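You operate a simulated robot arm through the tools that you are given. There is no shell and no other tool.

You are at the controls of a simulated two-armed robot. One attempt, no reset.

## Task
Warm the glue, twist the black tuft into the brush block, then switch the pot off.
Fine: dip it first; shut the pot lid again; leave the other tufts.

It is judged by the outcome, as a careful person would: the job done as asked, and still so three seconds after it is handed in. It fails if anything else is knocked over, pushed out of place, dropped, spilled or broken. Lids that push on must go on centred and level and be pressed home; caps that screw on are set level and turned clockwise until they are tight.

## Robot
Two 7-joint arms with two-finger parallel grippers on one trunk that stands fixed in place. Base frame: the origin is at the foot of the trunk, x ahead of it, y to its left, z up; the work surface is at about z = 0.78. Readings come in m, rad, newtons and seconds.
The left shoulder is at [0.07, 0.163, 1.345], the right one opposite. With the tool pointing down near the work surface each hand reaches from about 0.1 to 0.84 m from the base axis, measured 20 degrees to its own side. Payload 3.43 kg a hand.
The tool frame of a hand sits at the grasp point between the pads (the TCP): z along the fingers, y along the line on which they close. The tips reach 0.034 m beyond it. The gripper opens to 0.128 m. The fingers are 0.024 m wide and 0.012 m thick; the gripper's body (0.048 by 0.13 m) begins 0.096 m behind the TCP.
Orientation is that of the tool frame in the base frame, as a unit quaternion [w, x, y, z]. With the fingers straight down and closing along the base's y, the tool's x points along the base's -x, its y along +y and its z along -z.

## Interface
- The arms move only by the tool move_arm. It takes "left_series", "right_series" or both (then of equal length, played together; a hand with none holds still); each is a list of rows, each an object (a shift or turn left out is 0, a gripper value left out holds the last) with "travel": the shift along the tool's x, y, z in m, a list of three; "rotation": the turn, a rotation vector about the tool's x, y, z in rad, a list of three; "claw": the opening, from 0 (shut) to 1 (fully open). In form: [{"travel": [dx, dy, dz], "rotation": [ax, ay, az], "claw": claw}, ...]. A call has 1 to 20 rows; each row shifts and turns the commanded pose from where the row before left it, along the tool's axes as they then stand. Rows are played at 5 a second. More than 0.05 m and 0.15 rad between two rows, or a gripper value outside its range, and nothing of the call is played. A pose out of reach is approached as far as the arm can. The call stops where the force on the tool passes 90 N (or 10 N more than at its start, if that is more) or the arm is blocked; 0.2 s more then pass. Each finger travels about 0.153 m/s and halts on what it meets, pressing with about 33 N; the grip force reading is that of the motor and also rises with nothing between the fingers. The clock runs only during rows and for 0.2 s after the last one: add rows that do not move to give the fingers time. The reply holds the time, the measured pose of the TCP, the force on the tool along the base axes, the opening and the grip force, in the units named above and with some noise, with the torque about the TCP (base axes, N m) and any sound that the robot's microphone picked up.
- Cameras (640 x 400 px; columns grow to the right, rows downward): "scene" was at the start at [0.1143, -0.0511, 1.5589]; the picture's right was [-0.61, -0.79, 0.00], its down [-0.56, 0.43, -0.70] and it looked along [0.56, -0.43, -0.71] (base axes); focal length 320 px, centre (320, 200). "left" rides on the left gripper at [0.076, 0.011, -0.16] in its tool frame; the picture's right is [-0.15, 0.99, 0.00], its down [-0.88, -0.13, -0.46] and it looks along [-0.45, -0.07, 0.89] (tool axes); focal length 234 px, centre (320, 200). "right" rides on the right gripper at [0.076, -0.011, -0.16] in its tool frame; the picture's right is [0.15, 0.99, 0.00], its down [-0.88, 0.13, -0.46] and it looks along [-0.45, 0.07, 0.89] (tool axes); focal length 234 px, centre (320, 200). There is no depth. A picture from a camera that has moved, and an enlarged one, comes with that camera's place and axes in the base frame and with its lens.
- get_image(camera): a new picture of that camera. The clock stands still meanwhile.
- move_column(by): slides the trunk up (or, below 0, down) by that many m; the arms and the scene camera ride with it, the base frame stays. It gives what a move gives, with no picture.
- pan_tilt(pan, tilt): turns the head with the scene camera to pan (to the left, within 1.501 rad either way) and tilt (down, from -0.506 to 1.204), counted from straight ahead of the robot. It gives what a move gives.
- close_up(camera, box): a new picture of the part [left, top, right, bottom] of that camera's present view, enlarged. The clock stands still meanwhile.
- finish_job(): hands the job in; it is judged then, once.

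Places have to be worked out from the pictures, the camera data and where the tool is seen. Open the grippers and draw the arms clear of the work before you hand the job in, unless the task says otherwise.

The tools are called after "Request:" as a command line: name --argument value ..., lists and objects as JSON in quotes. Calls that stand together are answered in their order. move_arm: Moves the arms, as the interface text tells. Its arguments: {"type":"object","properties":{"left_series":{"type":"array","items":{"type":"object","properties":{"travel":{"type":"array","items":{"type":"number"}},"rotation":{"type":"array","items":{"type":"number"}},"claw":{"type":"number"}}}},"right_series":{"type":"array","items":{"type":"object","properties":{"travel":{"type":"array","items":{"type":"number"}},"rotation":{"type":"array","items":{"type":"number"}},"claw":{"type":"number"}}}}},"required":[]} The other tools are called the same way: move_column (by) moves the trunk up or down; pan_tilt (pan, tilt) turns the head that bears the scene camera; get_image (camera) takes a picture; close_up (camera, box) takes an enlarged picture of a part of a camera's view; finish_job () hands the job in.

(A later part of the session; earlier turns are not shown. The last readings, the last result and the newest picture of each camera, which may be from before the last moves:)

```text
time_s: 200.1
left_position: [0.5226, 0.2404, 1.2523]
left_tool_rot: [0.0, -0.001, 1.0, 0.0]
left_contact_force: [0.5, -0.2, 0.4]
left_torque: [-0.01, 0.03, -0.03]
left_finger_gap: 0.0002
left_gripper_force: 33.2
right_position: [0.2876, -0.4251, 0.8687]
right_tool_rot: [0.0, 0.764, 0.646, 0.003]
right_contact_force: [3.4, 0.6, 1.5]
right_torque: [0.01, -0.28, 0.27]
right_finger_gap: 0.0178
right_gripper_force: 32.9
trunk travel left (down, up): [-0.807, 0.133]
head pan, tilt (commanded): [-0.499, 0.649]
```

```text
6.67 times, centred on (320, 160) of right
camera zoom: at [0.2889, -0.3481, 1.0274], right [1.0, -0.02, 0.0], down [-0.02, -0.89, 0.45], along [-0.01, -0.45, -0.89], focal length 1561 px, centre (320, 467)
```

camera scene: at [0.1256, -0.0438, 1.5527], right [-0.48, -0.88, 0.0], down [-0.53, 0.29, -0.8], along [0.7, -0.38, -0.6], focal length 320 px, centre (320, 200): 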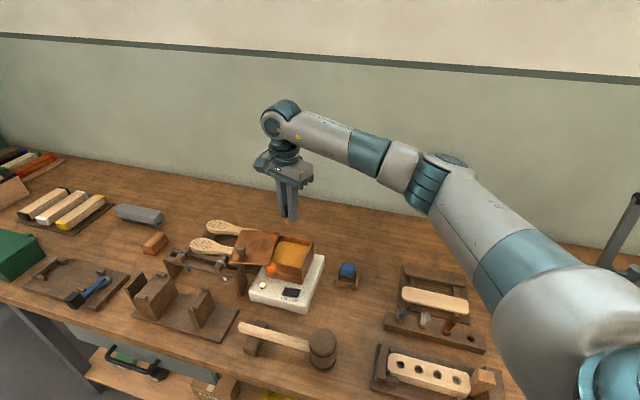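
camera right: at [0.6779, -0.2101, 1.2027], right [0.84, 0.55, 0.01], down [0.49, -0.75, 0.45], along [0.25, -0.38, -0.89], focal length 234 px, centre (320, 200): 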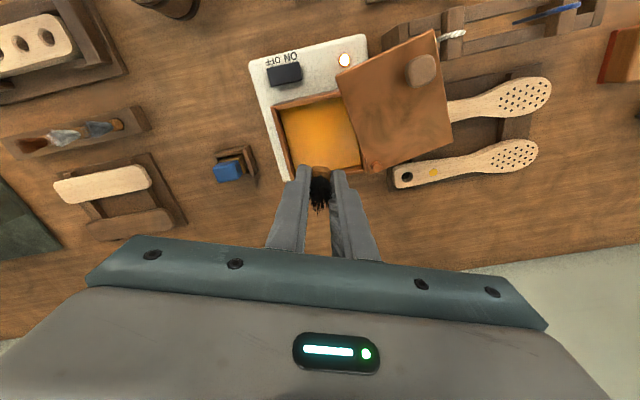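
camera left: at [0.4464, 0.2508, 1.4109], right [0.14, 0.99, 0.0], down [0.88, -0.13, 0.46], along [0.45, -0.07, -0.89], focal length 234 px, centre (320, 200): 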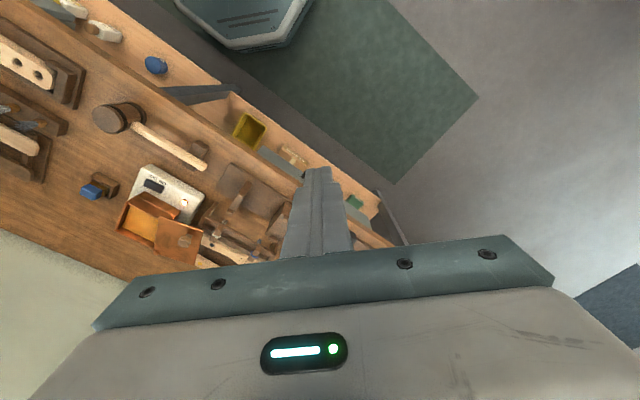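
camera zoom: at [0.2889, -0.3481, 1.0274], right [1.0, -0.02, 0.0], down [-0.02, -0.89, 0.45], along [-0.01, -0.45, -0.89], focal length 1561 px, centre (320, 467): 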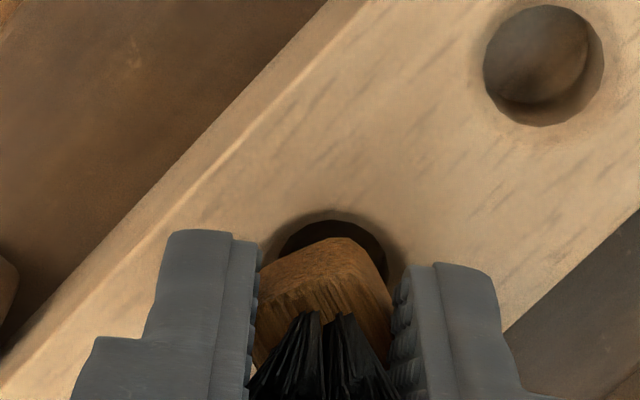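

The grip is slipping at its torque limit of about 0.57 N·m. I open, rise, and look at how the tuft now sits and whether its yaw has advanced.

Request:
move_arm --right_series '[{"travel": [0, 0, 0], "claw": 0.2}, {"travel": [0, 0, 0], "claw": 0.3}, {"travel": [0, 0, -0.02]}, {"travel": [0, 0, -0.03]}, {"travel": [0, 0, -0.026]}, {"travel": [0, 0, 0]}]'

Request:
close_up --camera "right" --box '[280, 120, 360, 180]'

Request:
close_up --camera "scene" --box '[437, 356, 461, 380]'

```text
time_s: 201.4
left_position: [0.5226, 0.239, 1.2526]
left_tool_rot: [-0.001, -0.001, 1.0, 0.0]
left_contact_force: [0.5, -0.2, 0.5]
left_torque: [0.0, -0.01, -0.02]
left_finger_gap: 0.0
left_gripper_force: 32.1
right_position: [0.2871, -0.4254, 0.9448]
right_tool_rot: [0.0, 0.764, 0.645, 0.004]
right_contact_force: [0.0, 0.2, 0.4]
right_torque: [-0.03, 0.0, 0.0]
right_finger_gap: 0.0384
right_gripper_force: 0.1
trunk travel left (down, up): [-0.807, 0.133]
head pan, tilt (commanded): [-0.499, 0.649]
```

```text
6.67 times, centred on (320, 150) of right
camera zoom: at [0.2884, -0.3488, 1.1033], right [1.0, -0.02, 0.0], down [-0.02, -0.89, 0.45], along [-0.01, -0.45, -0.89], focal length 1561 px, centre (320, 533)
```

zoom: 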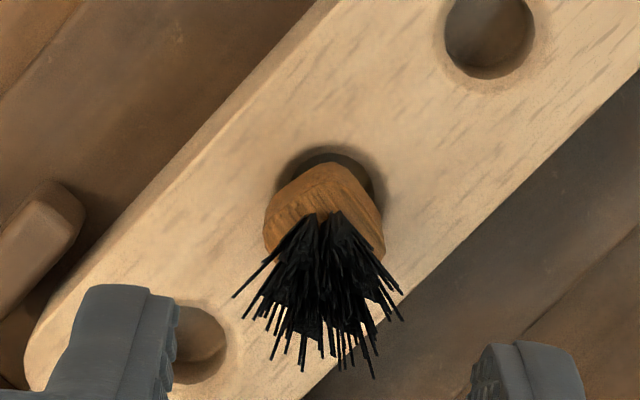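

```text
16.00 times, centred on (449, 368) of scene
camera zoom: at [0.1261, -0.0435, 1.5526], right [-0.48, -0.88, 0.0], down [-0.53, 0.29, -0.8], along [0.7, -0.38, -0.6], focal length 5122 px, centre (-1744, -2488)
```

zoom: 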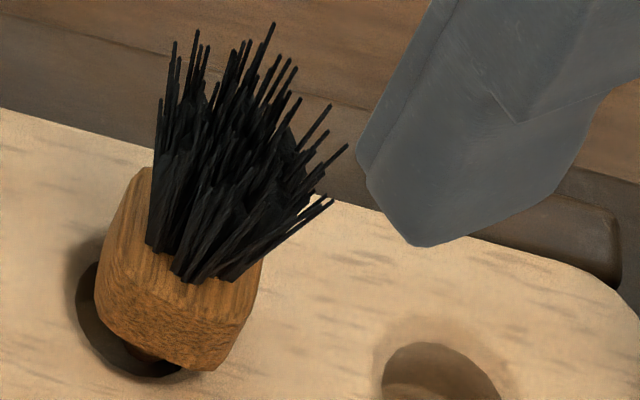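

The tuft returned to exactly the same pose: upright, coaxial and about 4 mm proud. To learn whether this is a tightened stop or just a hold, I grip it again and try a small counter-clockwise nudge.

Request:
move_arm --right_series '[{"rotation": [0, 0, -0.145]}, {"rotation": [0, 0, -0.145]}, {"rotation": [0, 0, -0.145]}, {"rotation": [0, 0, -0.145]}, {"rotation": [0, 0, -0.067]}, {"travel": [0, 0, 0.035]}, {"travel": [0, 0, 0.03]}, {"travel": [0, 0, 0.011]}, {"travel": [0, 0, 0]}, {"travel": [0, 0, 0], "claw": 0.1}, {"travel": [0, 0, 0], "claw": 0.05}, {"travel": [0, 0, 0], "claw": 0.05}, {"travel": [0, 0, 0]}]'

Request:
move_arm --right_series '[{"rotation": [0, 0, -0.1]}, {"travel": [0, 0, 0]}]'

Request:
close_up --camera "right" --box '[280, 130, 360, 190]'

```text
time_s: 204.2
left_position: [0.5237, 0.2402, 1.2514]
left_tool_rot: [-0.001, -0.001, 1.0, 0.0]
left_contact_force: [-0.9, 0.0, -0.3]
left_torque: [0.01, 0.01, -0.01]
left_finger_gap: 0.0001
left_gripper_force: 33.0
right_position: [0.2877, -0.4251, 0.8689]
right_tool_rot: [0.0, 0.519, 0.855, 0.003]
right_contact_force: [3.6, 0.1, -0.6]
right_torque: [-0.01, -0.18, 0.14]
right_finger_gap: 0.0161
right_gripper_force: 33.1
trunk travel left (down, up): [-0.807, 0.133]
head pan, tilt (commanded): [-0.499, 0.649]
```

```text
time_s: 204.8
left_position: [0.5228, 0.2398, 1.2511]
left_tool_rot: [0.001, -0.001, 1.0, 0.0]
left_contact_force: [0.2, -0.6, 0.2]
left_torque: [0.02, -0.01, 0.02]
left_finger_gap: 0.0001
left_gripper_force: 33.5
right_position: [0.2878, -0.4258, 0.8698]
right_tool_rot: [0.0, 0.476, 0.88, 0.002]
right_contact_force: [3.5, -0.1, 2.4]
right_torque: [0.0, -0.14, 0.01]
right_finger_gap: 0.0162
right_gripper_force: 32.9
trunk travel left (down, up): [-0.807, 0.133]
head pan, tilt (commanded): [-0.499, 0.649]
```

```text
6.67 times, centred on (320, 160) of right
camera zoom: at [0.2356, -0.3675, 1.0275], right [0.75, 0.66, 0.01], down [0.59, -0.67, 0.46], along [0.31, -0.34, -0.89], focal length 1561 px, centre (320, 467)
```

zoom: 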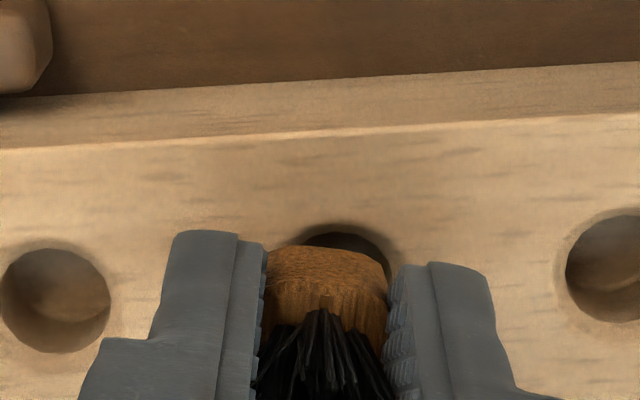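

The neutral yaw is about 0.99. I nudge a little further counter-clockwise to see if the resistance is symmetric.

Request:
move_arm --right_series '[{"rotation": [0, 0, -0.1]}, {"travel": [0, 0, 0]}]'

Request:
move_arm --right_series '[{"rotation": [0, 0, -0.1]}, {"travel": [0, 0, 0]}]'

```text
time_s: 205.4
left_position: [0.5233, 0.2388, 1.2516]
left_tool_rot: [0.0, -0.001, 1.0, 0.0]
left_contact_force: [0.4, 0.6, 0.0]
left_torque: [0.04, -0.02, 0.05]
left_finger_gap: 0.0001
left_gripper_force: 33.1
right_position: [0.2869, -0.4244, 0.8691]
right_tool_rot: [0.002, 0.431, 0.902, 0.003]
right_contact_force: [3.7, -1.0, 3.3]
right_torque: [-0.1, -0.16, -0.1]
right_finger_gap: 0.0161
right_gripper_force: 33.1
trunk travel left (down, up): [-0.807, 0.133]
head pan, tilt (commanded): [-0.499, 0.649]
```

```text
time_s: 206.1
left_position: [0.523, 0.2402, 1.2538]
left_tool_rot: [-0.001, 0.0, 1.0, -0.001]
left_contact_force: [0.1, -0.4, 0.1]
left_torque: [-0.02, 0.01, 0.04]
left_finger_gap: 0.0
left_gripper_force: 33.0
right_position: [0.2874, -0.4265, 0.8683]
right_tool_rot: [0.002, 0.385, 0.923, 0.002]
right_contact_force: [1.1, -3.2, 3.1]
right_torque: [-0.11, -0.06, -0.24]
right_finger_gap: 0.016
right_gripper_force: 32.9
trunk travel left (down, up): [-0.807, 0.133]
head pan, tilt (commanded): [-0.499, 0.649]
```

The resistance is symmetric, like a glue hold rather than a thread stop. So the wet glue takes hold as soon as the stem reaches about 8 mm deep, which means the twisting must be done on the way in. I lift the tuft out and check whether it is still wet.

Request:
move_arm --right_series '[{"rotation": [0, 0, 0.1]}, {"travel": [0, 0, -0.003]}, {"travel": [0, 0, -0.005]}, {"travel": [0, 0, -0.01]}, {"travel": [0, 0, -0.01]}, {"travel": [0, 0, 0]}]'

Request:
close_up --camera "scene" --box '[432, 350, 468, 380]'

Request:
close_up --camera "right" --box '[280, 120, 360, 180]'

```text
time_s: 207.4
left_position: [0.5237, 0.2403, 1.2517]
left_tool_rot: [0.0, -0.001, 1.0, 0.0]
left_contact_force: [-0.3, 0.3, 0.2]
left_torque: [-0.01, -0.02, -0.02]
left_finger_gap: 0.0002
left_gripper_force: 33.1
right_position: [0.2869, -0.4252, 0.896]
right_tool_rot: [0.001, 0.431, 0.902, 0.003]
right_contact_force: [-0.7, 0.3, -0.6]
right_torque: [0.01, -0.03, -0.02]
right_finger_gap: 0.0164
right_gripper_force: 32.8
trunk travel left (down, up): [-0.807, 0.133]
head pan, tilt (commanded): [-0.499, 0.649]
```

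```text
13.33 times, centred on (450, 365) of scene
camera zoom: at [0.1259, -0.0431, 1.5526], right [-0.48, -0.88, 0.0], down [-0.53, 0.29, -0.8], along [0.7, -0.38, -0.6], focal length 4268 px, centre (-1413, -2000)
```

zoom: 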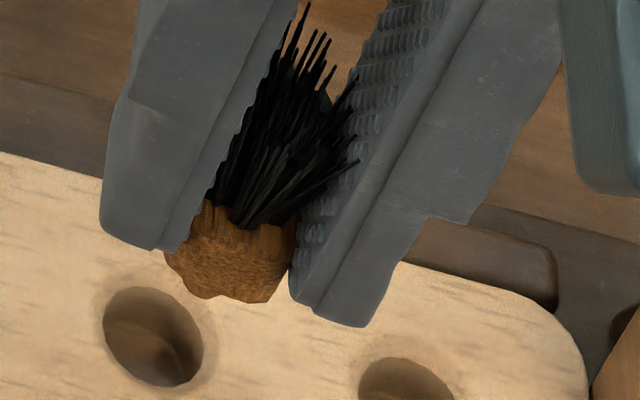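

```text
6.67 times, centred on (320, 150) of right
camera zoom: at [0.2295, -0.3731, 1.0549], right [0.68, 0.74, 0.01], down [0.65, -0.6, 0.46], along [0.34, -0.3, -0.89], focal length 1561 px, centre (320, 533)
```

zoom: 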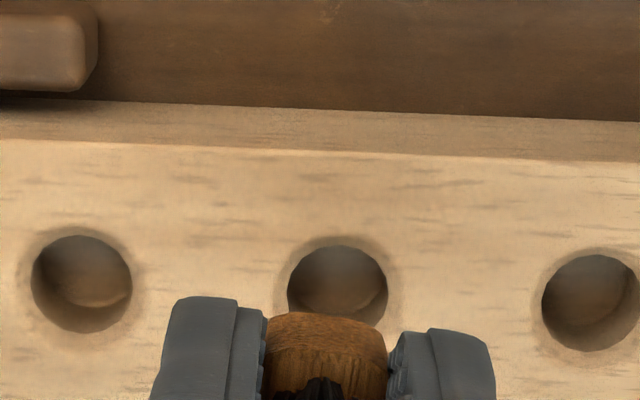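

The stem came out dry again, so it must be re-dipped. This time I'll do most of the twisting while the stem is only 2–7 mm deep, before the glue takes hold. I realign over the hole (about 1.9 mm sideways), turn to the start yaw, and retrace to the pot.

Request:
move_arm --right_series '[{"rotation": [0, 0, -0.1187]}, {"rotation": [0, 0, -0.1187]}, {"rotation": [0, 0, -0.1187]}, {"travel": [-0.0004, 0.0019, 0]}, {"travel": [0, 0, 0]}, {"travel": [0, 0, 0]}]'

Request:
close_up --camera "right" --box '[280, 120, 360, 180]'

```text
time_s: 208.8
left_position: [0.5219, 0.2389, 1.2524]
left_tool_rot: [0.0, 0.0, 1.0, 0.0]
left_contact_force: [0.4, 0.0, 0.7]
left_torque: [0.0, 0.01, -0.02]
left_finger_gap: 0.0003
left_gripper_force: 32.8
right_position: [0.2881, -0.4236, 0.8958]
right_tool_rot: [0.002, 0.264, 0.964, 0.003]
right_contact_force: [-0.7, -0.6, -0.5]
right_torque: [-0.01, 0.0, -0.01]
right_finger_gap: 0.0164
right_gripper_force: 33.3
trunk travel left (down, up): [-0.807, 0.133]
head pan, tilt (commanded): [-0.499, 0.649]
```

```text
6.67 times, centred on (320, 150) of right
camera zoom: at [0.2166, -0.3946, 1.0544], right [0.38, 0.93, 0.01], down [0.82, -0.34, 0.46], along [0.43, -0.17, -0.89], focal length 1561 px, centre (320, 533)
```

zoom: 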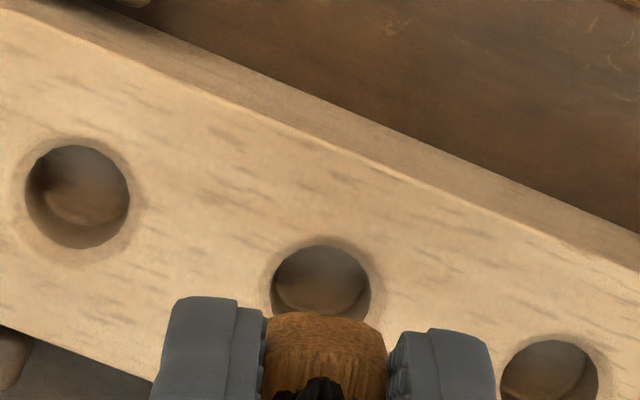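

The alignment is good (within about 0.6 mm). Now back to the pot along the same path, with the dip included; I then stop to look before returning.

Request:
move_arm --right_series '[{"travel": [0, -0.0004, -0.03]}, {"travel": [0, 0, -0.02]}, {"travel": [-0.02948, 0.03477, -0.0039]}, {"travel": [-0.02948, 0.03477, -0.0039]}, {"travel": [-0.02948, 0.03477, -0.0039]}, {"travel": [-0.02948, 0.03477, -0.0039]}, {"travel": [-0.02948, 0.03477, -0.0039]}, {"travel": [-0.02948, 0.03477, -0.0039]}, {"travel": [-0.02948, 0.03477, -0.0039]}, {"travel": [-0.02948, 0.03477, -0.0039]}, {"travel": [-0.02948, 0.03477, -0.0039]}, {"travel": [-0.02948, 0.03477, -0.0039]}, {"travel": [0, 0, 0]}, {"travel": [0, 0, 0.03]}, {"travel": [0, 0, 0.02]}, {"travel": [0, 0, 0]}]'

Request:
close_up --camera "scene" --box '[255, 215, 325, 270]'

Request:
close_up --camera "right" --box '[240, 90, 400, 190]'

```text
time_s: 212.2
left_position: [0.5218, 0.2394, 1.2525]
left_tool_rot: [-0.001, -0.001, 1.0, 0.0]
left_contact_force: [-0.2, 0.2, 0.1]
left_torque: [0.02, 0.01, -0.03]
left_finger_gap: 0.0
left_gripper_force: 32.9
right_position: [0.7176, -0.2777, 0.9373]
right_tool_rot: [0.001, 0.264, 0.965, 0.003]
right_contact_force: [0.0, 0.7, 0.1]
right_torque: [-0.01, -0.01, 0.01]
right_finger_gap: 0.0164
right_gripper_force: 32.9
trunk travel left (down, up): [-0.807, 0.133]
head pan, tilt (commanded): [-0.499, 0.649]
```

```text
7.27 times, centred on (290, 242) of scene
camera zoom: at [0.1254, -0.0433, 1.5527], right [-0.48, -0.88, 0.0], down [-0.53, 0.29, -0.8], along [0.7, -0.38, -0.6], focal length 2328 px, centre (538, -109)
```

zoom: 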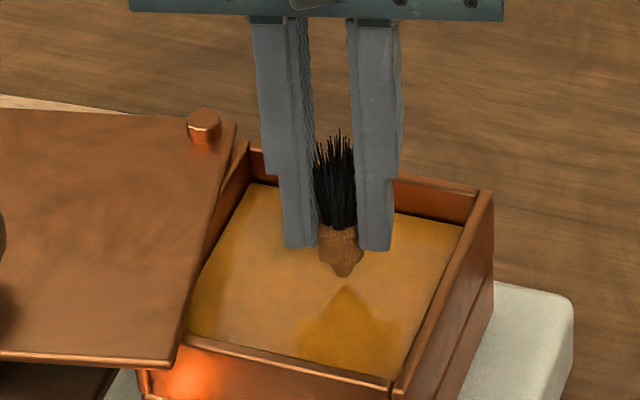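

```text
4.00 times, centred on (320, 140) of right
camera zoom: at [0.646, -0.2482, 1.0967], right [0.38, 0.93, 0.01], down [0.82, -0.34, 0.46], along [0.43, -0.17, -0.89], focal length 937 px, centre (320, 440)
```

zoom: 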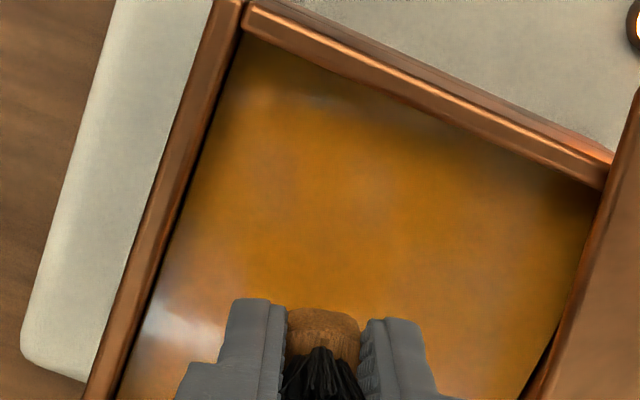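

The stem end is about 2 mm above the glue. I dip 12 mm, hold a second, and return quickly along the path to just above hole 3.

Request:
move_arm --right_series '[{"travel": [0, 0, 0.012]}, {"travel": [0, 0, 0]}, {"travel": [0, 0, 0]}, {"travel": [0, 0, 0]}, {"travel": [0, 0, 0]}, {"travel": [0, 0, 0]}, {"travel": [0, 0, -0.03]}, {"travel": [0, 0, -0.032]}, {"travel": [0.02948, -0.03477, 0.0039]}, {"travel": [0.02948, -0.03477, 0.0039]}, {"travel": [0.02948, -0.03477, 0.0039]}, {"travel": [0.02948, -0.03477, 0.0039]}, {"travel": [0.02948, -0.03477, 0.0039]}, {"travel": [0.02948, -0.03477, 0.0039]}, {"travel": [0.02948, -0.03477, 0.0039]}, {"travel": [0.02948, -0.03477, 0.0039]}, {"travel": [0.02948, -0.03477, 0.0039]}, {"travel": [0.02948, -0.03477, 0.0039]}, {"travel": [0, 0, 0.03]}, {"travel": [0, 0, 0.02]}]'

Request:
close_up --camera "right" --box '[280, 120, 360, 180]'

Request:
close_up --camera "scene" --box '[432, 350, 468, 380]'

```text
time_s: 216.4
left_position: [0.5238, 0.2392, 1.2525]
left_tool_rot: [0.0, -0.001, 1.0, 0.0]
left_contact_force: [0.5, -0.3, 0.3]
left_torque: [0.0, 0.02, -0.01]
left_finger_gap: 0.0
left_gripper_force: 32.9
right_position: [0.2892, -0.4259, 0.8948]
right_tool_rot: [0.001, 0.265, 0.964, 0.004]
right_contact_force: [-1.0, -0.7, 0.0]
right_torque: [0.04, -0.02, 0.0]
right_finger_gap: 0.0159
right_gripper_force: 33.2
trunk travel left (down, up): [-0.807, 0.133]
head pan, tilt (commanded): [-0.499, 0.649]
```

```text
6.67 times, centred on (320, 150) of right
camera zoom: at [0.216, -0.3963, 1.0541], right [0.38, 0.93, 0.01], down [0.82, -0.34, 0.46], along [0.43, -0.17, -0.89], focal length 1561 px, centre (320, 533)
```

zoom: 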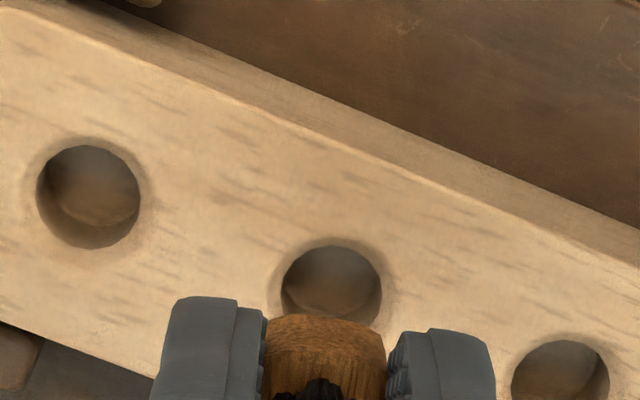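

```text
13.33 times, centred on (450, 365) of scene
camera zoom: at [0.1263, -0.0437, 1.5527], right [-0.48, -0.88, 0.0], down [-0.53, 0.29, -0.8], along [0.7, -0.38, -0.6], focal length 4268 px, centre (-1413, -2000)
```

zoom: 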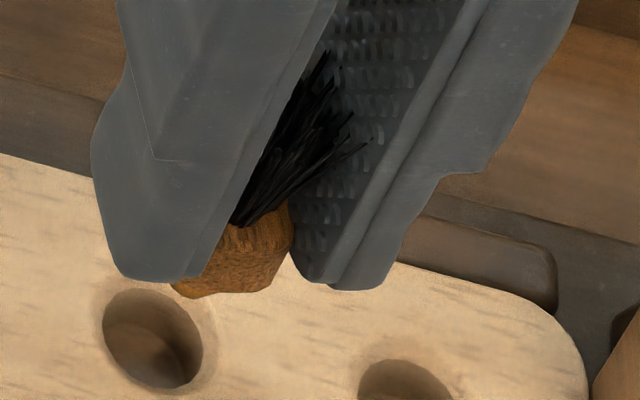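

It's wet and nearly aligned (I trim 0.8 mm sideways). Now a slow screw-in: enter 2 mm, then about 1.8 rad clockwise while sinking only a few millimetres, and finally the last bit down while still turning.

Request:
move_arm --right_series '[{"travel": [-0.0003, 0.0008, 0.012]}, {"travel": [0, 0, 0.006]}, {"travel": [0, 0, 0.002]}, {"travel": [0, 0, 0.00035], "rotation": [0, 0, 0.148]}, {"travel": [0, 0, 0.00035], "rotation": [0, 0, 0.148]}, {"travel": [0, 0, 0.00035], "rotation": [0, 0, 0.148]}, {"travel": [0, 0, 0.00035], "rotation": [0, 0, 0.148]}, {"travel": [0, 0, 0.00035], "rotation": [0, 0, 0.148]}, {"travel": [0, 0, 0.00035], "rotation": [0, 0, 0.148]}]'

Request:
close_up --camera "right" --box '[280, 130, 360, 190]'

Request:
close_up --camera "scene" --box '[432, 350, 468, 380]'

```text
time_s: 218.4
left_position: [0.5228, 0.2393, 1.2516]
left_tool_rot: [0.001, -0.001, 1.0, 0.0]
left_contact_force: [-0.6, -0.5, 0.5]
left_torque: [-0.05, -0.01, -0.01]
left_finger_gap: 0.0003
left_gripper_force: 33.4
right_position: [0.2885, -0.4244, 0.8738]
right_tool_rot: [0.0, 0.655, 0.756, 0.002]
right_contact_force: [-0.6, -0.8, 0.3]
right_torque: [-0.02, 0.04, -0.01]
right_finger_gap: 0.0163
right_gripper_force: 33.1
trunk travel left (down, up): [-0.807, 0.133]
head pan, tilt (commanded): [-0.499, 0.649]
```

```text
6.67 times, centred on (320, 160) of right
camera zoom: at [0.2661, -0.3498, 1.033], right [0.96, 0.29, 0.0], down [0.25, -0.85, 0.45], along [0.13, -0.43, -0.89], focal length 1561 px, centre (320, 467)
```

zoom: 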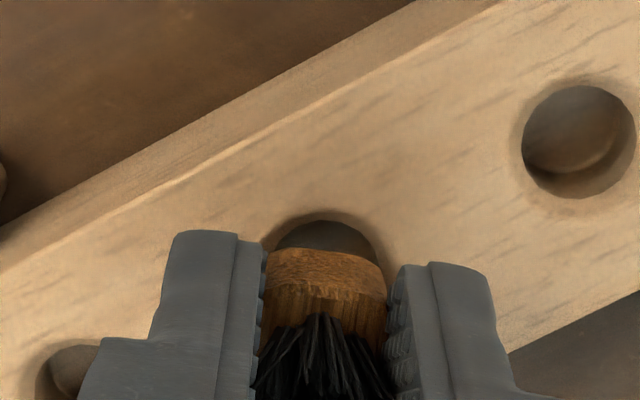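

```text
13.33 times, centred on (450, 365) of scene
camera zoom: at [0.126, -0.0431, 1.5526], right [-0.48, -0.88, 0.0], down [-0.53, 0.29, -0.8], along [0.7, -0.38, -0.6], focal length 4268 px, centre (-1413, -2000)
```

zoom: 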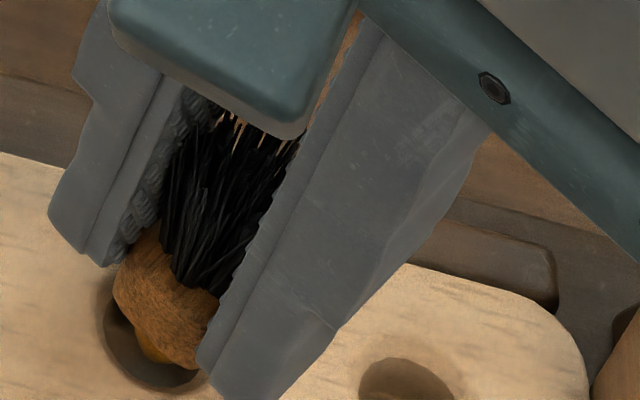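

It's rotating freely, wet and about 4 mm deep. I continue the slow screw-in.

Request:
move_arm --right_series '[{"travel": [0, 0, 0.0003], "rotation": [0, 0, 0.148]}, {"travel": [0, 0, 0.0003], "rotation": [0, 0, 0.148]}, {"travel": [0, 0, 0.0003], "rotation": [0, 0, 0.148]}, {"travel": [0, 0, 0.0003], "rotation": [0, 0, 0.148]}, {"travel": [0, 0, 0.0003], "rotation": [0, 0, 0.148]}]'

Request:
close_up --camera "right" --box '[280, 130, 360, 190]'

```text
time_s: 219.7
left_position: [0.523, 0.2397, 1.2526]
left_tool_rot: [0.001, -0.001, 1.0, 0.0]
left_contact_force: [0.4, -0.2, -0.5]
left_torque: [0.01, 0.0, 0.01]
left_finger_gap: 0.0
left_gripper_force: 33.0
right_position: [0.2891, -0.4252, 0.872]
right_tool_rot: [0.0, 0.883, 0.469, 0.003]
right_contact_force: [0.4, 0.2, 0.2]
right_torque: [0.01, -0.05, 0.03]
right_finger_gap: 0.0164
right_gripper_force: 33.0
trunk travel left (down, up): [-0.807, 0.133]
head pan, tilt (commanded): [-0.499, 0.649]
```

```text
6.67 times, centred on (320, 160) of right
camera zoom: at [0.3219, -0.3549, 1.0321], right [0.9, -0.43, 0.0], down [-0.39, -0.8, 0.45], along [-0.19, -0.41, -0.89], focal length 1561 px, centre (320, 467)
```

zoom: 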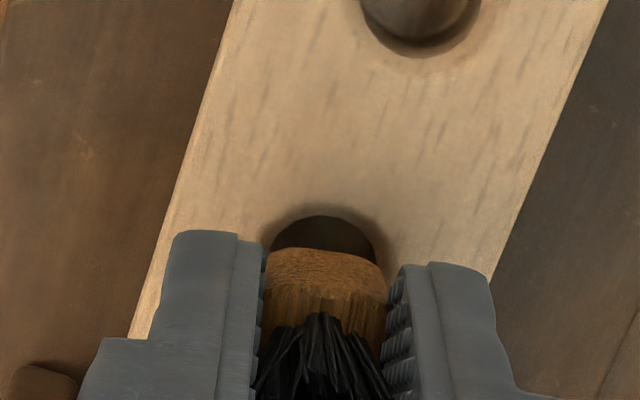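

About 6 mm deep and still free after 1.6 rad of twist. Now the final part: I keep turning while sinking to the point where the glue takes.

Request:
move_arm --right_series '[{"travel": [0, 0, 0.0008], "rotation": [0, 0, 0.1]}, {"travel": [0, 0, 0.0008], "rotation": [0, 0, 0.1]}, {"travel": [0, 0, 0.0006], "rotation": [0, 0, 0.1]}]'

Request:
close_up --camera "right" --box '[280, 130, 360, 190]'

```text
time_s: 220.4
left_position: [0.5227, 0.2395, 1.2517]
left_tool_rot: [0.0, -0.001, 1.0, 0.0]
left_contact_force: [-0.9, -0.4, 0.5]
left_torque: [0.0, -0.03, 0.0]
left_finger_gap: 0.0
left_gripper_force: 33.3
right_position: [0.2893, -0.4239, 0.8721]
right_tool_rot: [-0.002, 0.944, 0.331, 0.002]
right_contact_force: [1.0, 0.7, -0.4]
right_torque: [0.01, -0.05, 0.0]
right_finger_gap: 0.0165
right_gripper_force: 33.4
trunk travel left (down, up): [-0.807, 0.133]
head pan, tilt (commanded): [-0.499, 0.649]
```

```text
6.67 times, centred on (320, 160) of right
camera zoom: at [0.3406, -0.3675, 1.0306], right [0.73, -0.68, 0.0], down [-0.61, -0.65, 0.45], along [-0.31, -0.33, -0.89], focal length 1561 px, centre (320, 467)
```

zoom: 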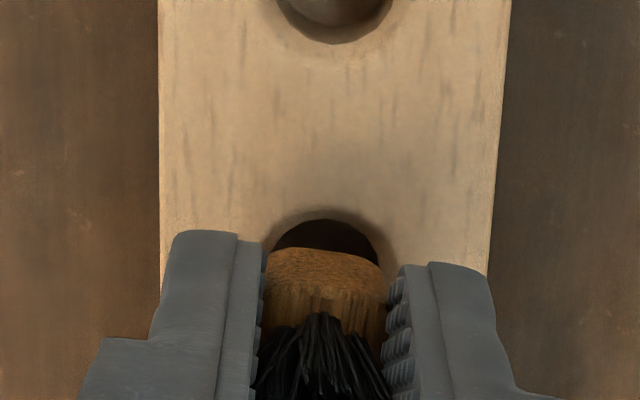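

It's not gripped yet. I continue a little deeper with the turn.

Request:
move_arm --right_series '[{"travel": [0, 0, 0.0008], "rotation": [0, 0, 0.05]}, {"travel": [0, 0, 0.0008], "rotation": [0, 0, 0.05]}]'

Request:
close_up --camera "right" --box '[280, 130, 360, 190]'

```text
time_s: 221.1
left_position: [0.5239, 0.2394, 1.2524]
left_tool_rot: [-0.001, -0.001, 1.0, 0.0]
left_contact_force: [-0.4, 0.3, -0.4]
left_torque: [0.0, 0.0, 0.0]
left_finger_gap: 0.0001
left_gripper_force: 32.9
right_position: [0.2895, -0.423, 0.8696]
right_tool_rot: [-0.002, 0.959, 0.285, 0.002]
right_contact_force: [2.0, 0.3, 1.8]
right_torque: [-0.01, -0.08, 0.07]
right_finger_gap: 0.0162
right_gripper_force: 33.5
trunk travel left (down, up): [-0.807, 0.133]
head pan, tilt (commanded): [-0.499, 0.649]
```

```text
6.67 times, centred on (320, 160) of right
camera zoom: at [0.3457, -0.3726, 1.029], right [0.66, -0.75, 0.0], down [-0.67, -0.59, 0.45], along [-0.34, -0.3, -0.89], focal length 1561 px, centre (320, 467)
```

zoom: 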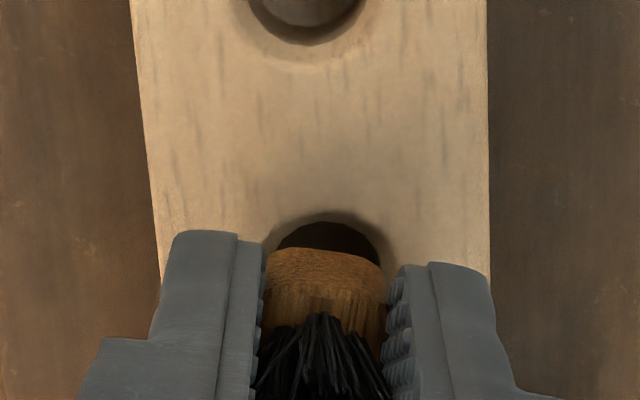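

The glue has just taken hold (0.07 N·m), after about 2 rad of clockwise twist in the hole. Now I tighten clockwise to a firm torque and hold for a second.

Request:
move_arm --right_series '[{"rotation": [0, 0, 0.1]}, {"rotation": [0, 0, 0.1]}, {"rotation": [0, 0, 0.08]}, {"travel": [0, 0, 0]}, {"travel": [0, 0, 0]}, {"travel": [0, 0, 0]}, {"travel": [0, 0, 0]}]'

Request:
close_up --camera "right" --box '[280, 130, 360, 190]'

```text
time_s: 222.7
left_position: [0.5223, 0.2387, 1.2521]
left_tool_rot: [0.0, -0.001, 1.0, 0.0]
left_contact_force: [0.0, -0.6, 0.8]
left_torque: [-0.02, -0.02, -0.02]
left_finger_gap: 0.0
left_gripper_force: 32.3
right_position: [0.2901, -0.4244, 0.8696]
right_tool_rot: [-0.002, 0.989, 0.149, 0.003]
right_contact_force: [2.7, -8.5, 7.9]
right_torque: [-0.37, -0.1, 0.42]
right_finger_gap: 0.0161
right_gripper_force: 33.2
trunk travel left (down, up): [-0.807, 0.133]
head pan, tilt (commanded): [-0.499, 0.649]
```

```text
6.67 times, centred on (320, 160) of right
camera zoom: at [0.3576, -0.3906, 1.0288], right [0.43, -0.9, 0.0], down [-0.81, -0.39, 0.45], along [-0.41, -0.19, -0.89], focal length 1561 px, centre (320, 467)
```

zoom: 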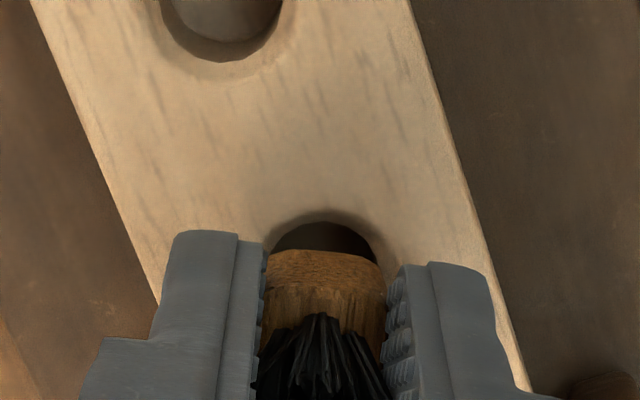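

The torque is firm at 0.42 N·m. I now release the tuft gently and rise straight up, then check how it stands.

Request:
move_arm --right_series '[{"rotation": [0, 0, -0.1]}, {"rotation": [0, 0, -0.1]}, {"travel": [0, 0, 0], "claw": 0.15}, {"travel": [0, 0, 0], "claw": 0.2}, {"travel": [0, 0, 0], "claw": 0.3}, {"travel": [0, 0, -0.02]}, {"travel": [0, 0, -0.03]}, {"travel": [0, 0, -0.026]}, {"travel": [0, 0, 0]}]'

Request:
close_up --camera "right" --box '[280, 120, 360, 180]'

Request:
close_up --camera "scene" --box '[437, 356, 461, 380]'

```text
time_s: 224.7
left_position: [0.5228, 0.2396, 1.2531]
left_tool_rot: [0.0, -0.001, 1.0, 0.0]
left_contact_force: [0.7, -0.3, 0.1]
left_torque: [-0.03, 0.01, 0.02]
left_finger_gap: 0.0
left_gripper_force: 32.7
right_position: [0.2895, -0.4243, 0.9448]
right_tool_rot: [-0.002, 0.969, 0.247, 0.003]
right_contact_force: [0.5, 0.7, 0.6]
right_torque: [-0.01, 0.01, 0.02]
right_finger_gap: 0.0384
right_gripper_force: 0.0
trunk travel left (down, up): [-0.807, 0.133]
head pan, tilt (commanded): [-0.499, 0.649]
```

```text
6.67 times, centred on (320, 150) of right
camera zoom: at [0.3495, -0.3775, 1.104], right [0.6, -0.8, 0.0], down [-0.71, -0.54, 0.45], along [-0.36, -0.27, -0.89], focal length 1561 px, centre (320, 533)
```

zoom: 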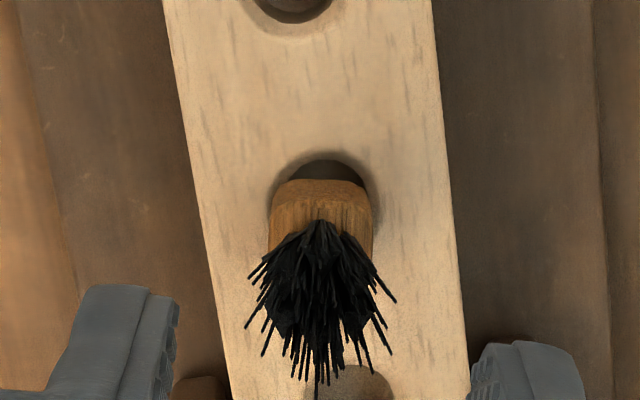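

```text
16.00 times, centred on (449, 368) of scene
camera zoom: at [0.126, -0.0434, 1.5526], right [-0.48, -0.88, 0.0], down [-0.53, 0.29, -0.8], along [0.7, -0.38, -0.6], focal length 5122 px, centre (-1744, -2488)
```

zoom: 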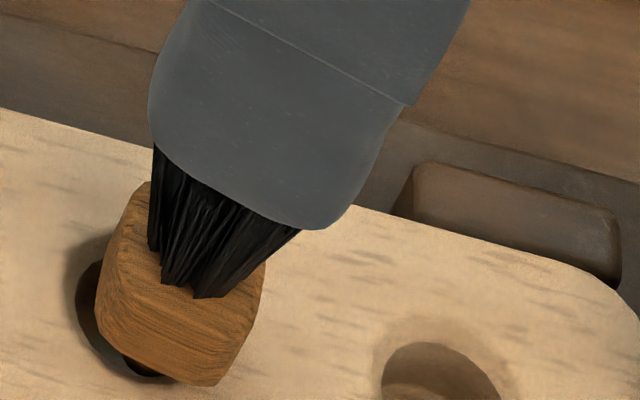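

The tuft stands upright and coaxial in the hole. Before touching the pot I want to be sure the glue holds, so I wait about 25 s and check it again.

Request:
move_arm --right_series '[{"travel": [0, 0, -0.01]}, {"travel": [0, 0, 0]}, {"travel": [0, 0, 0]}, {"travel": [0, 0, 0]}, {"travel": [0, 0, 0]}, {"travel": [0, 0, 0]}, {"travel": [0, 0, 0]}, {"travel": [0, 0, 0]}, {"travel": [0, 0, 0]}, {"travel": [0, 0, 0]}, {"travel": [0, 0, 0]}, {"travel": [0, 0, 0]}, {"travel": [0, 0, 0]}, {"travel": [0, 0, 0]}, {"travel": [0, 0, 0]}, {"travel": [0, 0, 0]}, {"travel": [0, 0, 0]}, {"travel": [0, 0, 0]}, {"travel": [0, 0, 0]}, {"travel": [0, 0, 0]}]'

Request:
move_arm --right_series '[{"travel": [0, 0, 0]}, {"travel": [0, 0, 0]}, {"travel": [0, 0, 0]}, {"travel": [0, 0, 0]}, {"travel": [0, 0, 0]}, {"travel": [0, 0, 0]}, {"travel": [0, 0, 0]}, {"travel": [0, 0, 0]}, {"travel": [0, 0, 0]}, {"travel": [0, 0, 0]}, {"travel": [0, 0, 0]}, {"travel": [0, 0, 0]}, {"travel": [0, 0, 0]}, {"travel": [0, 0, 0]}, {"travel": [0, 0, 0]}, {"travel": [0, 0, 0]}, {"travel": [0, 0, 0]}, {"travel": [0, 0, 0]}, {"travel": [0, 0, 0]}, {"travel": [0, 0, 0]}]'

Request:
move_arm --right_series '[{"travel": [0, 0, 0]}, {"travel": [0, 0, 0]}, {"travel": [0, 0, 0]}, {"travel": [0, 0, 0]}, {"travel": [0, 0, 0]}, {"travel": [0, 0, 0]}, {"travel": [0, 0, 0]}, {"travel": [0, 0, 0]}, {"travel": [0, 0, 0]}, {"travel": [0, 0, 0]}, {"travel": [0, 0, 0]}, {"travel": [0, 0, 0]}, {"travel": [0, 0, 0]}, {"travel": [0, 0, 0]}, {"travel": [0, 0, 0]}, {"travel": [0, 0, 0]}, {"travel": [0, 0, 0]}, {"travel": [0, 0, 0]}, {"travel": [0, 0, 0]}, {"travel": [0, 0, 0]}]'

Request:
close_up --camera "scene" --box '[437, 356, 461, 380]'

Request:
move_arm --right_series '[{"travel": [0, 0, 0]}, {"travel": [0, 0, 0]}, {"travel": [0, 0, 0]}, {"travel": [0, 0, 0]}, {"travel": [0, 0, 0]}, {"travel": [0, 0, 0]}, {"travel": [0, 0, 0]}, {"travel": [0, 0, 0]}, {"travel": [0, 0, 0]}, {"travel": [0, 0, 0]}, {"travel": [0, 0, 0]}, {"travel": [0, 0, 0]}, {"travel": [0, 0, 0]}, {"travel": [0, 0, 0]}, {"travel": [0, 0, 0]}, {"travel": [0, 0, 0]}, {"travel": [0, 0, 0]}, {"travel": [0, 0, 0]}, {"travel": [0, 0, 0]}, {"travel": [0, 0, 0]}]'

Request:
move_arm --right_series '[{"travel": [0, 0, 0]}, {"travel": [0, 0, 0]}, {"travel": [0, 0, 0]}, {"travel": [0, 0, 0]}, {"travel": [0, 0, 0]}, {"travel": [0, 0, 0]}, {"travel": [0, 0, 0]}, {"travel": [0, 0, 0]}, {"travel": [0, 0, 0]}, {"travel": [0, 0, 0]}, {"travel": [0, 0, 0]}, {"travel": [0, 0, 0]}, {"travel": [0, 0, 0]}, {"travel": [0, 0, 0]}, {"travel": [0, 0, 0]}, {"travel": [0, 0, 0]}, {"travel": [0, 0, 0]}, {"travel": [0, 0, 0]}, {"travel": [0, 0, 0]}, {"travel": [0, 0, 0]}]'

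Request:
move_arm --right_series '[{"travel": [0, 0, 0]}, {"travel": [0, 0, 0]}, {"travel": [0, 0, 0]}, {"travel": [0, 0, 0]}, {"travel": [0, 0, 0]}, {"travel": [0, 0, 0]}, {"travel": [0, 0, 0]}, {"travel": [0, 0, 0]}, {"travel": [0, 0, 0]}, {"travel": [0, 0, 0]}, {"travel": [0, 0, 0]}, {"travel": [0, 0, 0]}, {"travel": [0, 0, 0]}, {"travel": [0, 0, 0]}, {"travel": [0, 0, 0]}, {"travel": [0, 0, 0]}, {"travel": [0, 0, 0]}, {"travel": [0, 0, 0]}, {"travel": [0, 0, 0]}, {"travel": [0, 0, 0]}]'

Request:
close_up --camera "scene" --box '[437, 356, 461, 380]'

Request:
close_up --camera "right" --box '[280, 110, 360, 170]'

```text
time_s: 228.8
left_position: [0.5227, 0.2393, 1.2527]
left_tool_rot: [-0.001, -0.002, 1.0, 0.0]
left_contact_force: [-0.8, 0.0, 0.4]
left_torque: [0.0, -0.01, -0.01]
left_finger_gap: 0.0
left_gripper_force: 33.2
right_position: [0.2884, -0.4238, 0.9548]
right_tool_rot: [-0.001, 0.969, 0.247, 0.002]
right_contact_force: [1.2, -0.3, 0.4]
right_torque: [0.0, 0.05, 0.02]
right_finger_gap: 0.0385
right_gripper_force: 0.2
trunk travel left (down, up): [-0.807, 0.133]
head pan, tilt (commanded): [-0.499, 0.649]
```

```text
time_s: 233.1
left_position: [0.5232, 0.2391, 1.2524]
left_tool_rot: [0.001, -0.002, 1.0, 0.0]
left_contact_force: [0.6, -0.4, 0.1]
left_torque: [-0.01, -0.01, 0.0]
left_finger_gap: 0.0001
left_gripper_force: 33.0
right_position: [0.2886, -0.4237, 0.9534]
right_tool_rot: [-0.002, 0.969, 0.247, 0.002]
right_contact_force: [0.4, 1.1, -0.7]
right_torque: [0.0, -0.02, 0.05]
right_finger_gap: 0.0386
right_gripper_force: 0.1
trunk travel left (down, up): [-0.807, 0.133]
head pan, tilt (commanded): [-0.499, 0.649]
```

```text
time_s: 237.2
left_position: [0.5237, 0.2403, 1.252]
left_tool_rot: [-0.001, -0.001, 1.0, 0.0]
left_contact_force: [0.3, -0.2, -0.1]
left_torque: [0.05, -0.02, -0.03]
left_finger_gap: 0.0
left_gripper_force: 33.1
right_position: [0.2896, -0.4233, 0.9552]
right_tool_rot: [-0.001, 0.969, 0.247, 0.002]
right_contact_force: [-0.4, -0.4, 0.8]
right_torque: [0.0, 0.0, 0.01]
right_finger_gap: 0.0383
right_gripper_force: 0.0
trunk travel left (down, up): [-0.807, 0.133]
head pan, tilt (commanded): [-0.499, 0.649]
```

```text
16.00 times, centred on (449, 368) of scene
camera zoom: at [0.126, -0.0431, 1.5526], right [-0.48, -0.88, 0.0], down [-0.53, 0.29, -0.8], along [0.7, -0.38, -0.6], focal length 5122 px, centre (-1744, -2488)
```

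zoom: 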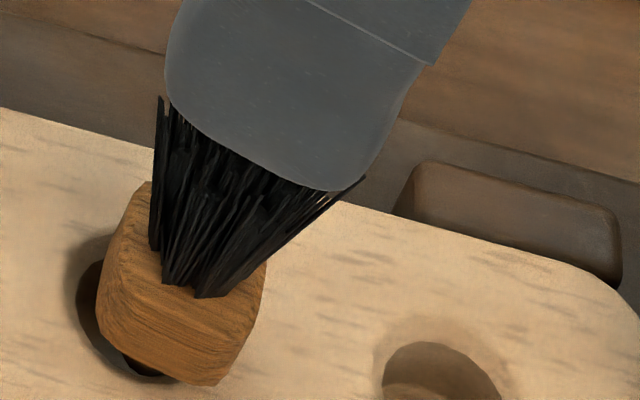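

```text
time_s: 241.4
left_position: [0.5226, 0.2395, 1.2524]
left_tool_rot: [0.0, -0.001, 1.0, 0.0]
left_contact_force: [-0.3, -0.3, 0.0]
left_torque: [0.0, -0.01, -0.02]
left_finger_gap: 0.0002
left_gripper_force: 33.3
right_position: [0.2889, -0.4249, 0.9534]
right_tool_rot: [-0.001, 0.969, 0.247, 0.002]
right_contact_force: [0.0, -0.2, 0.4]
right_torque: [0.02, 0.01, -0.02]
right_finger_gap: 0.0383
right_gripper_force: 0.0
trunk travel left (down, up): [-0.807, 0.133]
head pan, tilt (commanded): [-0.499, 0.649]
```

```text
time_s: 245.7
left_position: [0.5229, 0.239, 1.2522]
left_tool_rot: [0.0, 0.0, 1.0, 0.0]
left_contact_force: [-1.1, 0.2, -0.1]
left_torque: [-0.01, 0.01, -0.02]
left_finger_gap: 0.0
left_gripper_force: 33.5
right_position: [0.2903, -0.4232, 0.9554]
right_tool_rot: [-0.002, 0.969, 0.247, 0.002]
right_contact_force: [0.8, -0.2, 1.0]
right_torque: [0.0, -0.01, 0.05]
right_finger_gap: 0.0383
right_gripper_force: 0.2
trunk travel left (down, up): [-0.807, 0.133]
head pan, tilt (commanded): [-0.499, 0.649]
```

```text
time_s: 249.8
left_position: [0.5221, 0.2398, 1.2515]
left_tool_rot: [0.001, -0.001, 1.0, 0.0]
left_contact_force: [0.6, -0.1, 0.0]
left_torque: [-0.01, -0.01, 0.05]
left_finger_gap: 0.0
left_gripper_force: 33.1
right_position: [0.2894, -0.423, 0.9548]
right_tool_rot: [-0.002, 0.969, 0.247, 0.003]
right_contact_force: [0.2, 1.0, 0.0]
right_torque: [0.03, 0.02, -0.01]
right_finger_gap: 0.0388
right_gripper_force: 0.1
trunk travel left (down, up): [-0.807, 0.133]
head pan, tilt (commanded): [-0.499, 0.649]
```

```text
16.00 times, centred on (449, 368) of scene
camera zoom: at [0.126, -0.0431, 1.5526], right [-0.48, -0.88, 0.0], down [-0.53, 0.29, -0.8], along [0.7, -0.38, -0.6], focal length 5122 px, centre (-1744, -2488)
```

zoom: 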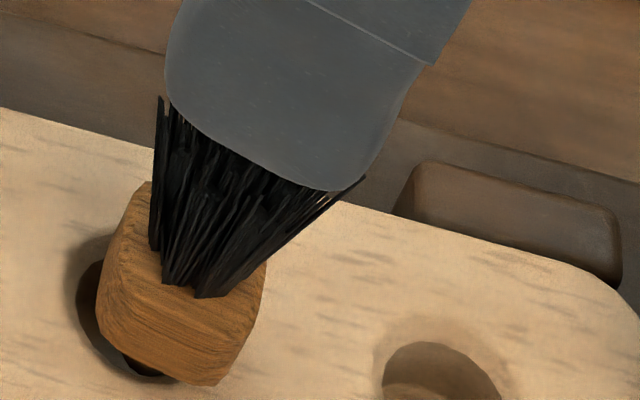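

```text
6.67 times, centred on (320, 140) of right
camera zoom: at [0.3495, -0.3769, 1.1141], right [0.6, -0.8, 0.0], down [-0.71, -0.54, 0.45], along [-0.36, -0.27, -0.89], focal length 1561 px, centre (320, 600)
```

zoom: 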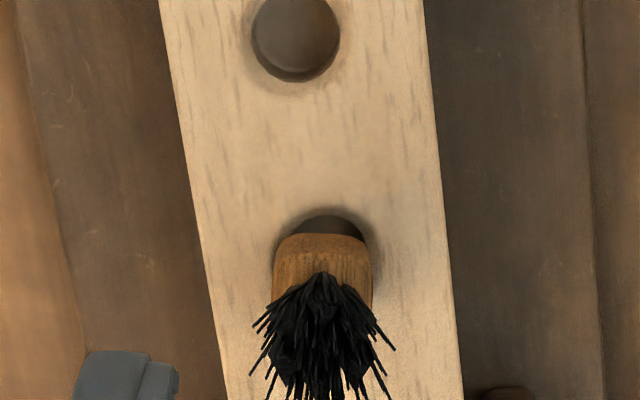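

The tuft has held firm for half a minute: upright, centred and unmoved. Now I go to shut the pot lid. I rotate the open hand back in place above the bristles, then carry it up and over towards the lid.

Request:
move_arm --right_series '[{"rotation": [0, 0, -0.1472]}, {"rotation": [0, 0, -0.1472]}, {"rotation": [0, 0, -0.1472]}, {"rotation": [0, 0, -0.1472]}, {"rotation": [0, 0, -0.1472]}, {"rotation": [0, 0, -0.1472]}, {"rotation": [0, 0, -0.1472]}, {"rotation": [0, 0, -0.1472]}, {"rotation": [0, 0, -0.1472]}, {"travel": [0.0088, 0.0365, -0.0136]}, {"travel": [0.0088, 0.0365, -0.0136]}, {"travel": [0.0088, 0.0365, -0.0136]}, {"travel": [0.0088, 0.0365, -0.0136]}, {"travel": [0.0088, 0.0365, -0.0136]}, {"travel": [0.0088, 0.0365, -0.0136]}, {"travel": [0.0088, 0.0365, -0.0136]}, {"travel": [0, 0, 0], "claw": 0.45}]'

Request:
get_image --camera "scene"

Request:
close_up --camera "scene" --box '[425, 345, 475, 385]'

```text
time_s: 253.4
left_position: [0.523, 0.2408, 1.2535]
left_tool_rot: [0.0, -0.002, 1.0, 0.0]
left_contact_force: [-0.1, -0.5, 0.5]
left_torque: [0.0, 0.0, 0.02]
left_finger_gap: 0.0002
left_gripper_force: 32.9
right_position: [0.5195, -0.3009, 1.0526]
right_tool_rot: [0.0, 0.613, 0.79, 0.003]
right_contact_force: [-0.2, -0.2, 0.5]
right_torque: [0.05, -0.02, 0.0]
right_finger_gap: 0.0577
right_gripper_force: 0.0
trunk travel left (down, up): [-0.807, 0.133]
head pan, tilt (commanded): [-0.499, 0.649]
```

```text
taken
camera scene: at [0.1253, -0.0437, 1.5527], right [-0.48, -0.88, 0.0], down [-0.53, 0.29, -0.8], along [0.7, -0.38, -0.6], focal length 320 px, centre (320, 200)
```

scene: 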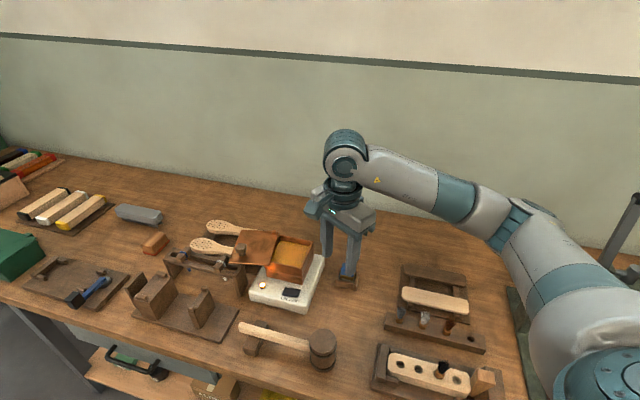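

```text
10.00 times, centred on (450, 365) of scene
camera zoom: at [0.1253, -0.0437, 1.5527], right [-0.48, -0.88, 0.0], down [-0.53, 0.29, -0.8], along [0.7, -0.38, -0.6], focal length 3201 px, centre (-980, -1450)
```

zoom: 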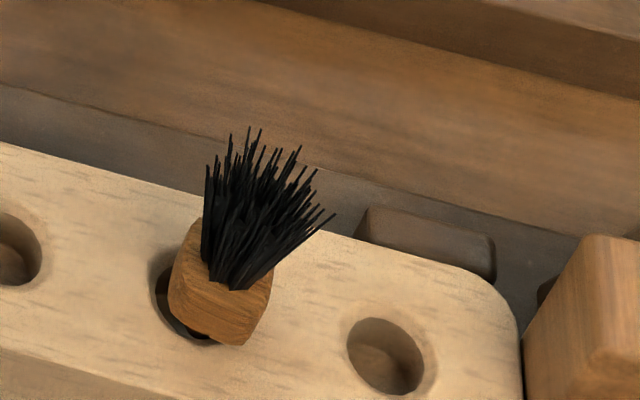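

The black tuft looks good. As insurance I'll give it one more firm clockwise tightening with light downward pressure now that the glue has taken. I retrace exactly back over the tuft.

Request:
move_arm --right_series '[{"travel": [-0.0088, -0.0365, 0.0136], "claw": 0.3}, {"travel": [-0.0088, -0.0365, 0.0136]}, {"travel": [-0.0088, -0.0365, 0.0136]}, {"travel": [-0.0088, -0.0365, 0.0136]}, {"travel": [-0.0088, -0.0365, 0.0136]}, {"travel": [-0.0088, -0.0365, 0.0136]}, {"travel": [-0.0088, -0.0365, 0.0136]}, {"rotation": [0, 0, 0.1472]}, {"rotation": [0, 0, 0.1472]}, {"rotation": [0, 0, 0.1472]}, {"rotation": [0, 0, 0.1472]}, {"rotation": [0, 0, 0.1472]}, {"rotation": [0, 0, 0.1472]}, {"rotation": [0, 0, 0.1472]}, {"rotation": [0, 0, 0.1472]}, {"rotation": [0, 0, 0.08]}, {"travel": [0, 0, 0]}, {"travel": [0, 0, 0]}]'

Request:
close_up --camera "right" --box '[280, 110, 360, 170]'

```text
time_s: 257.2
left_position: [0.523, 0.2392, 1.2523]
left_tool_rot: [0.001, -0.002, 1.0, 0.0]
left_contact_force: [-0.7, -0.3, 0.6]
left_torque: [-0.02, -0.01, 0.01]
left_finger_gap: 0.0001
left_gripper_force: 33.2
right_position: [0.2882, -0.4232, 0.9557]
right_tool_rot: [-0.002, 0.96, 0.278, 0.002]
right_contact_force: [-0.3, -0.2, -0.4]
right_torque: [0.0, 0.0, 0.03]
right_finger_gap: 0.0387
right_gripper_force: 0.0
trunk travel left (down, up): [-0.807, 0.133]
head pan, tilt (commanded): [-0.499, 0.649]
```

```text
6.67 times, centred on (320, 140) of right
camera zoom: at [0.3461, -0.3738, 1.1142], right [0.65, -0.76, 0.0], down [-0.68, -0.58, 0.45], along [-0.34, -0.29, -0.89], focal length 1561 px, centre (320, 600)
```

zoom: 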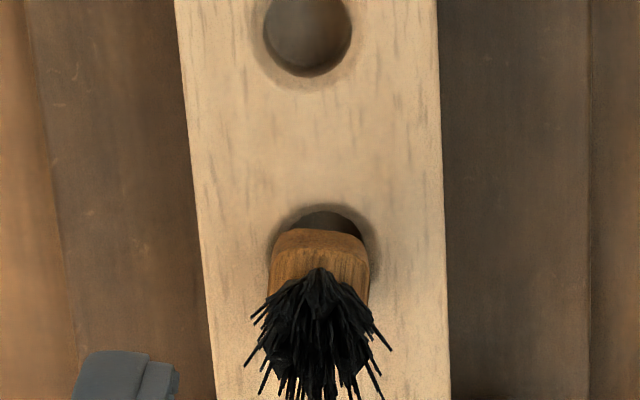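

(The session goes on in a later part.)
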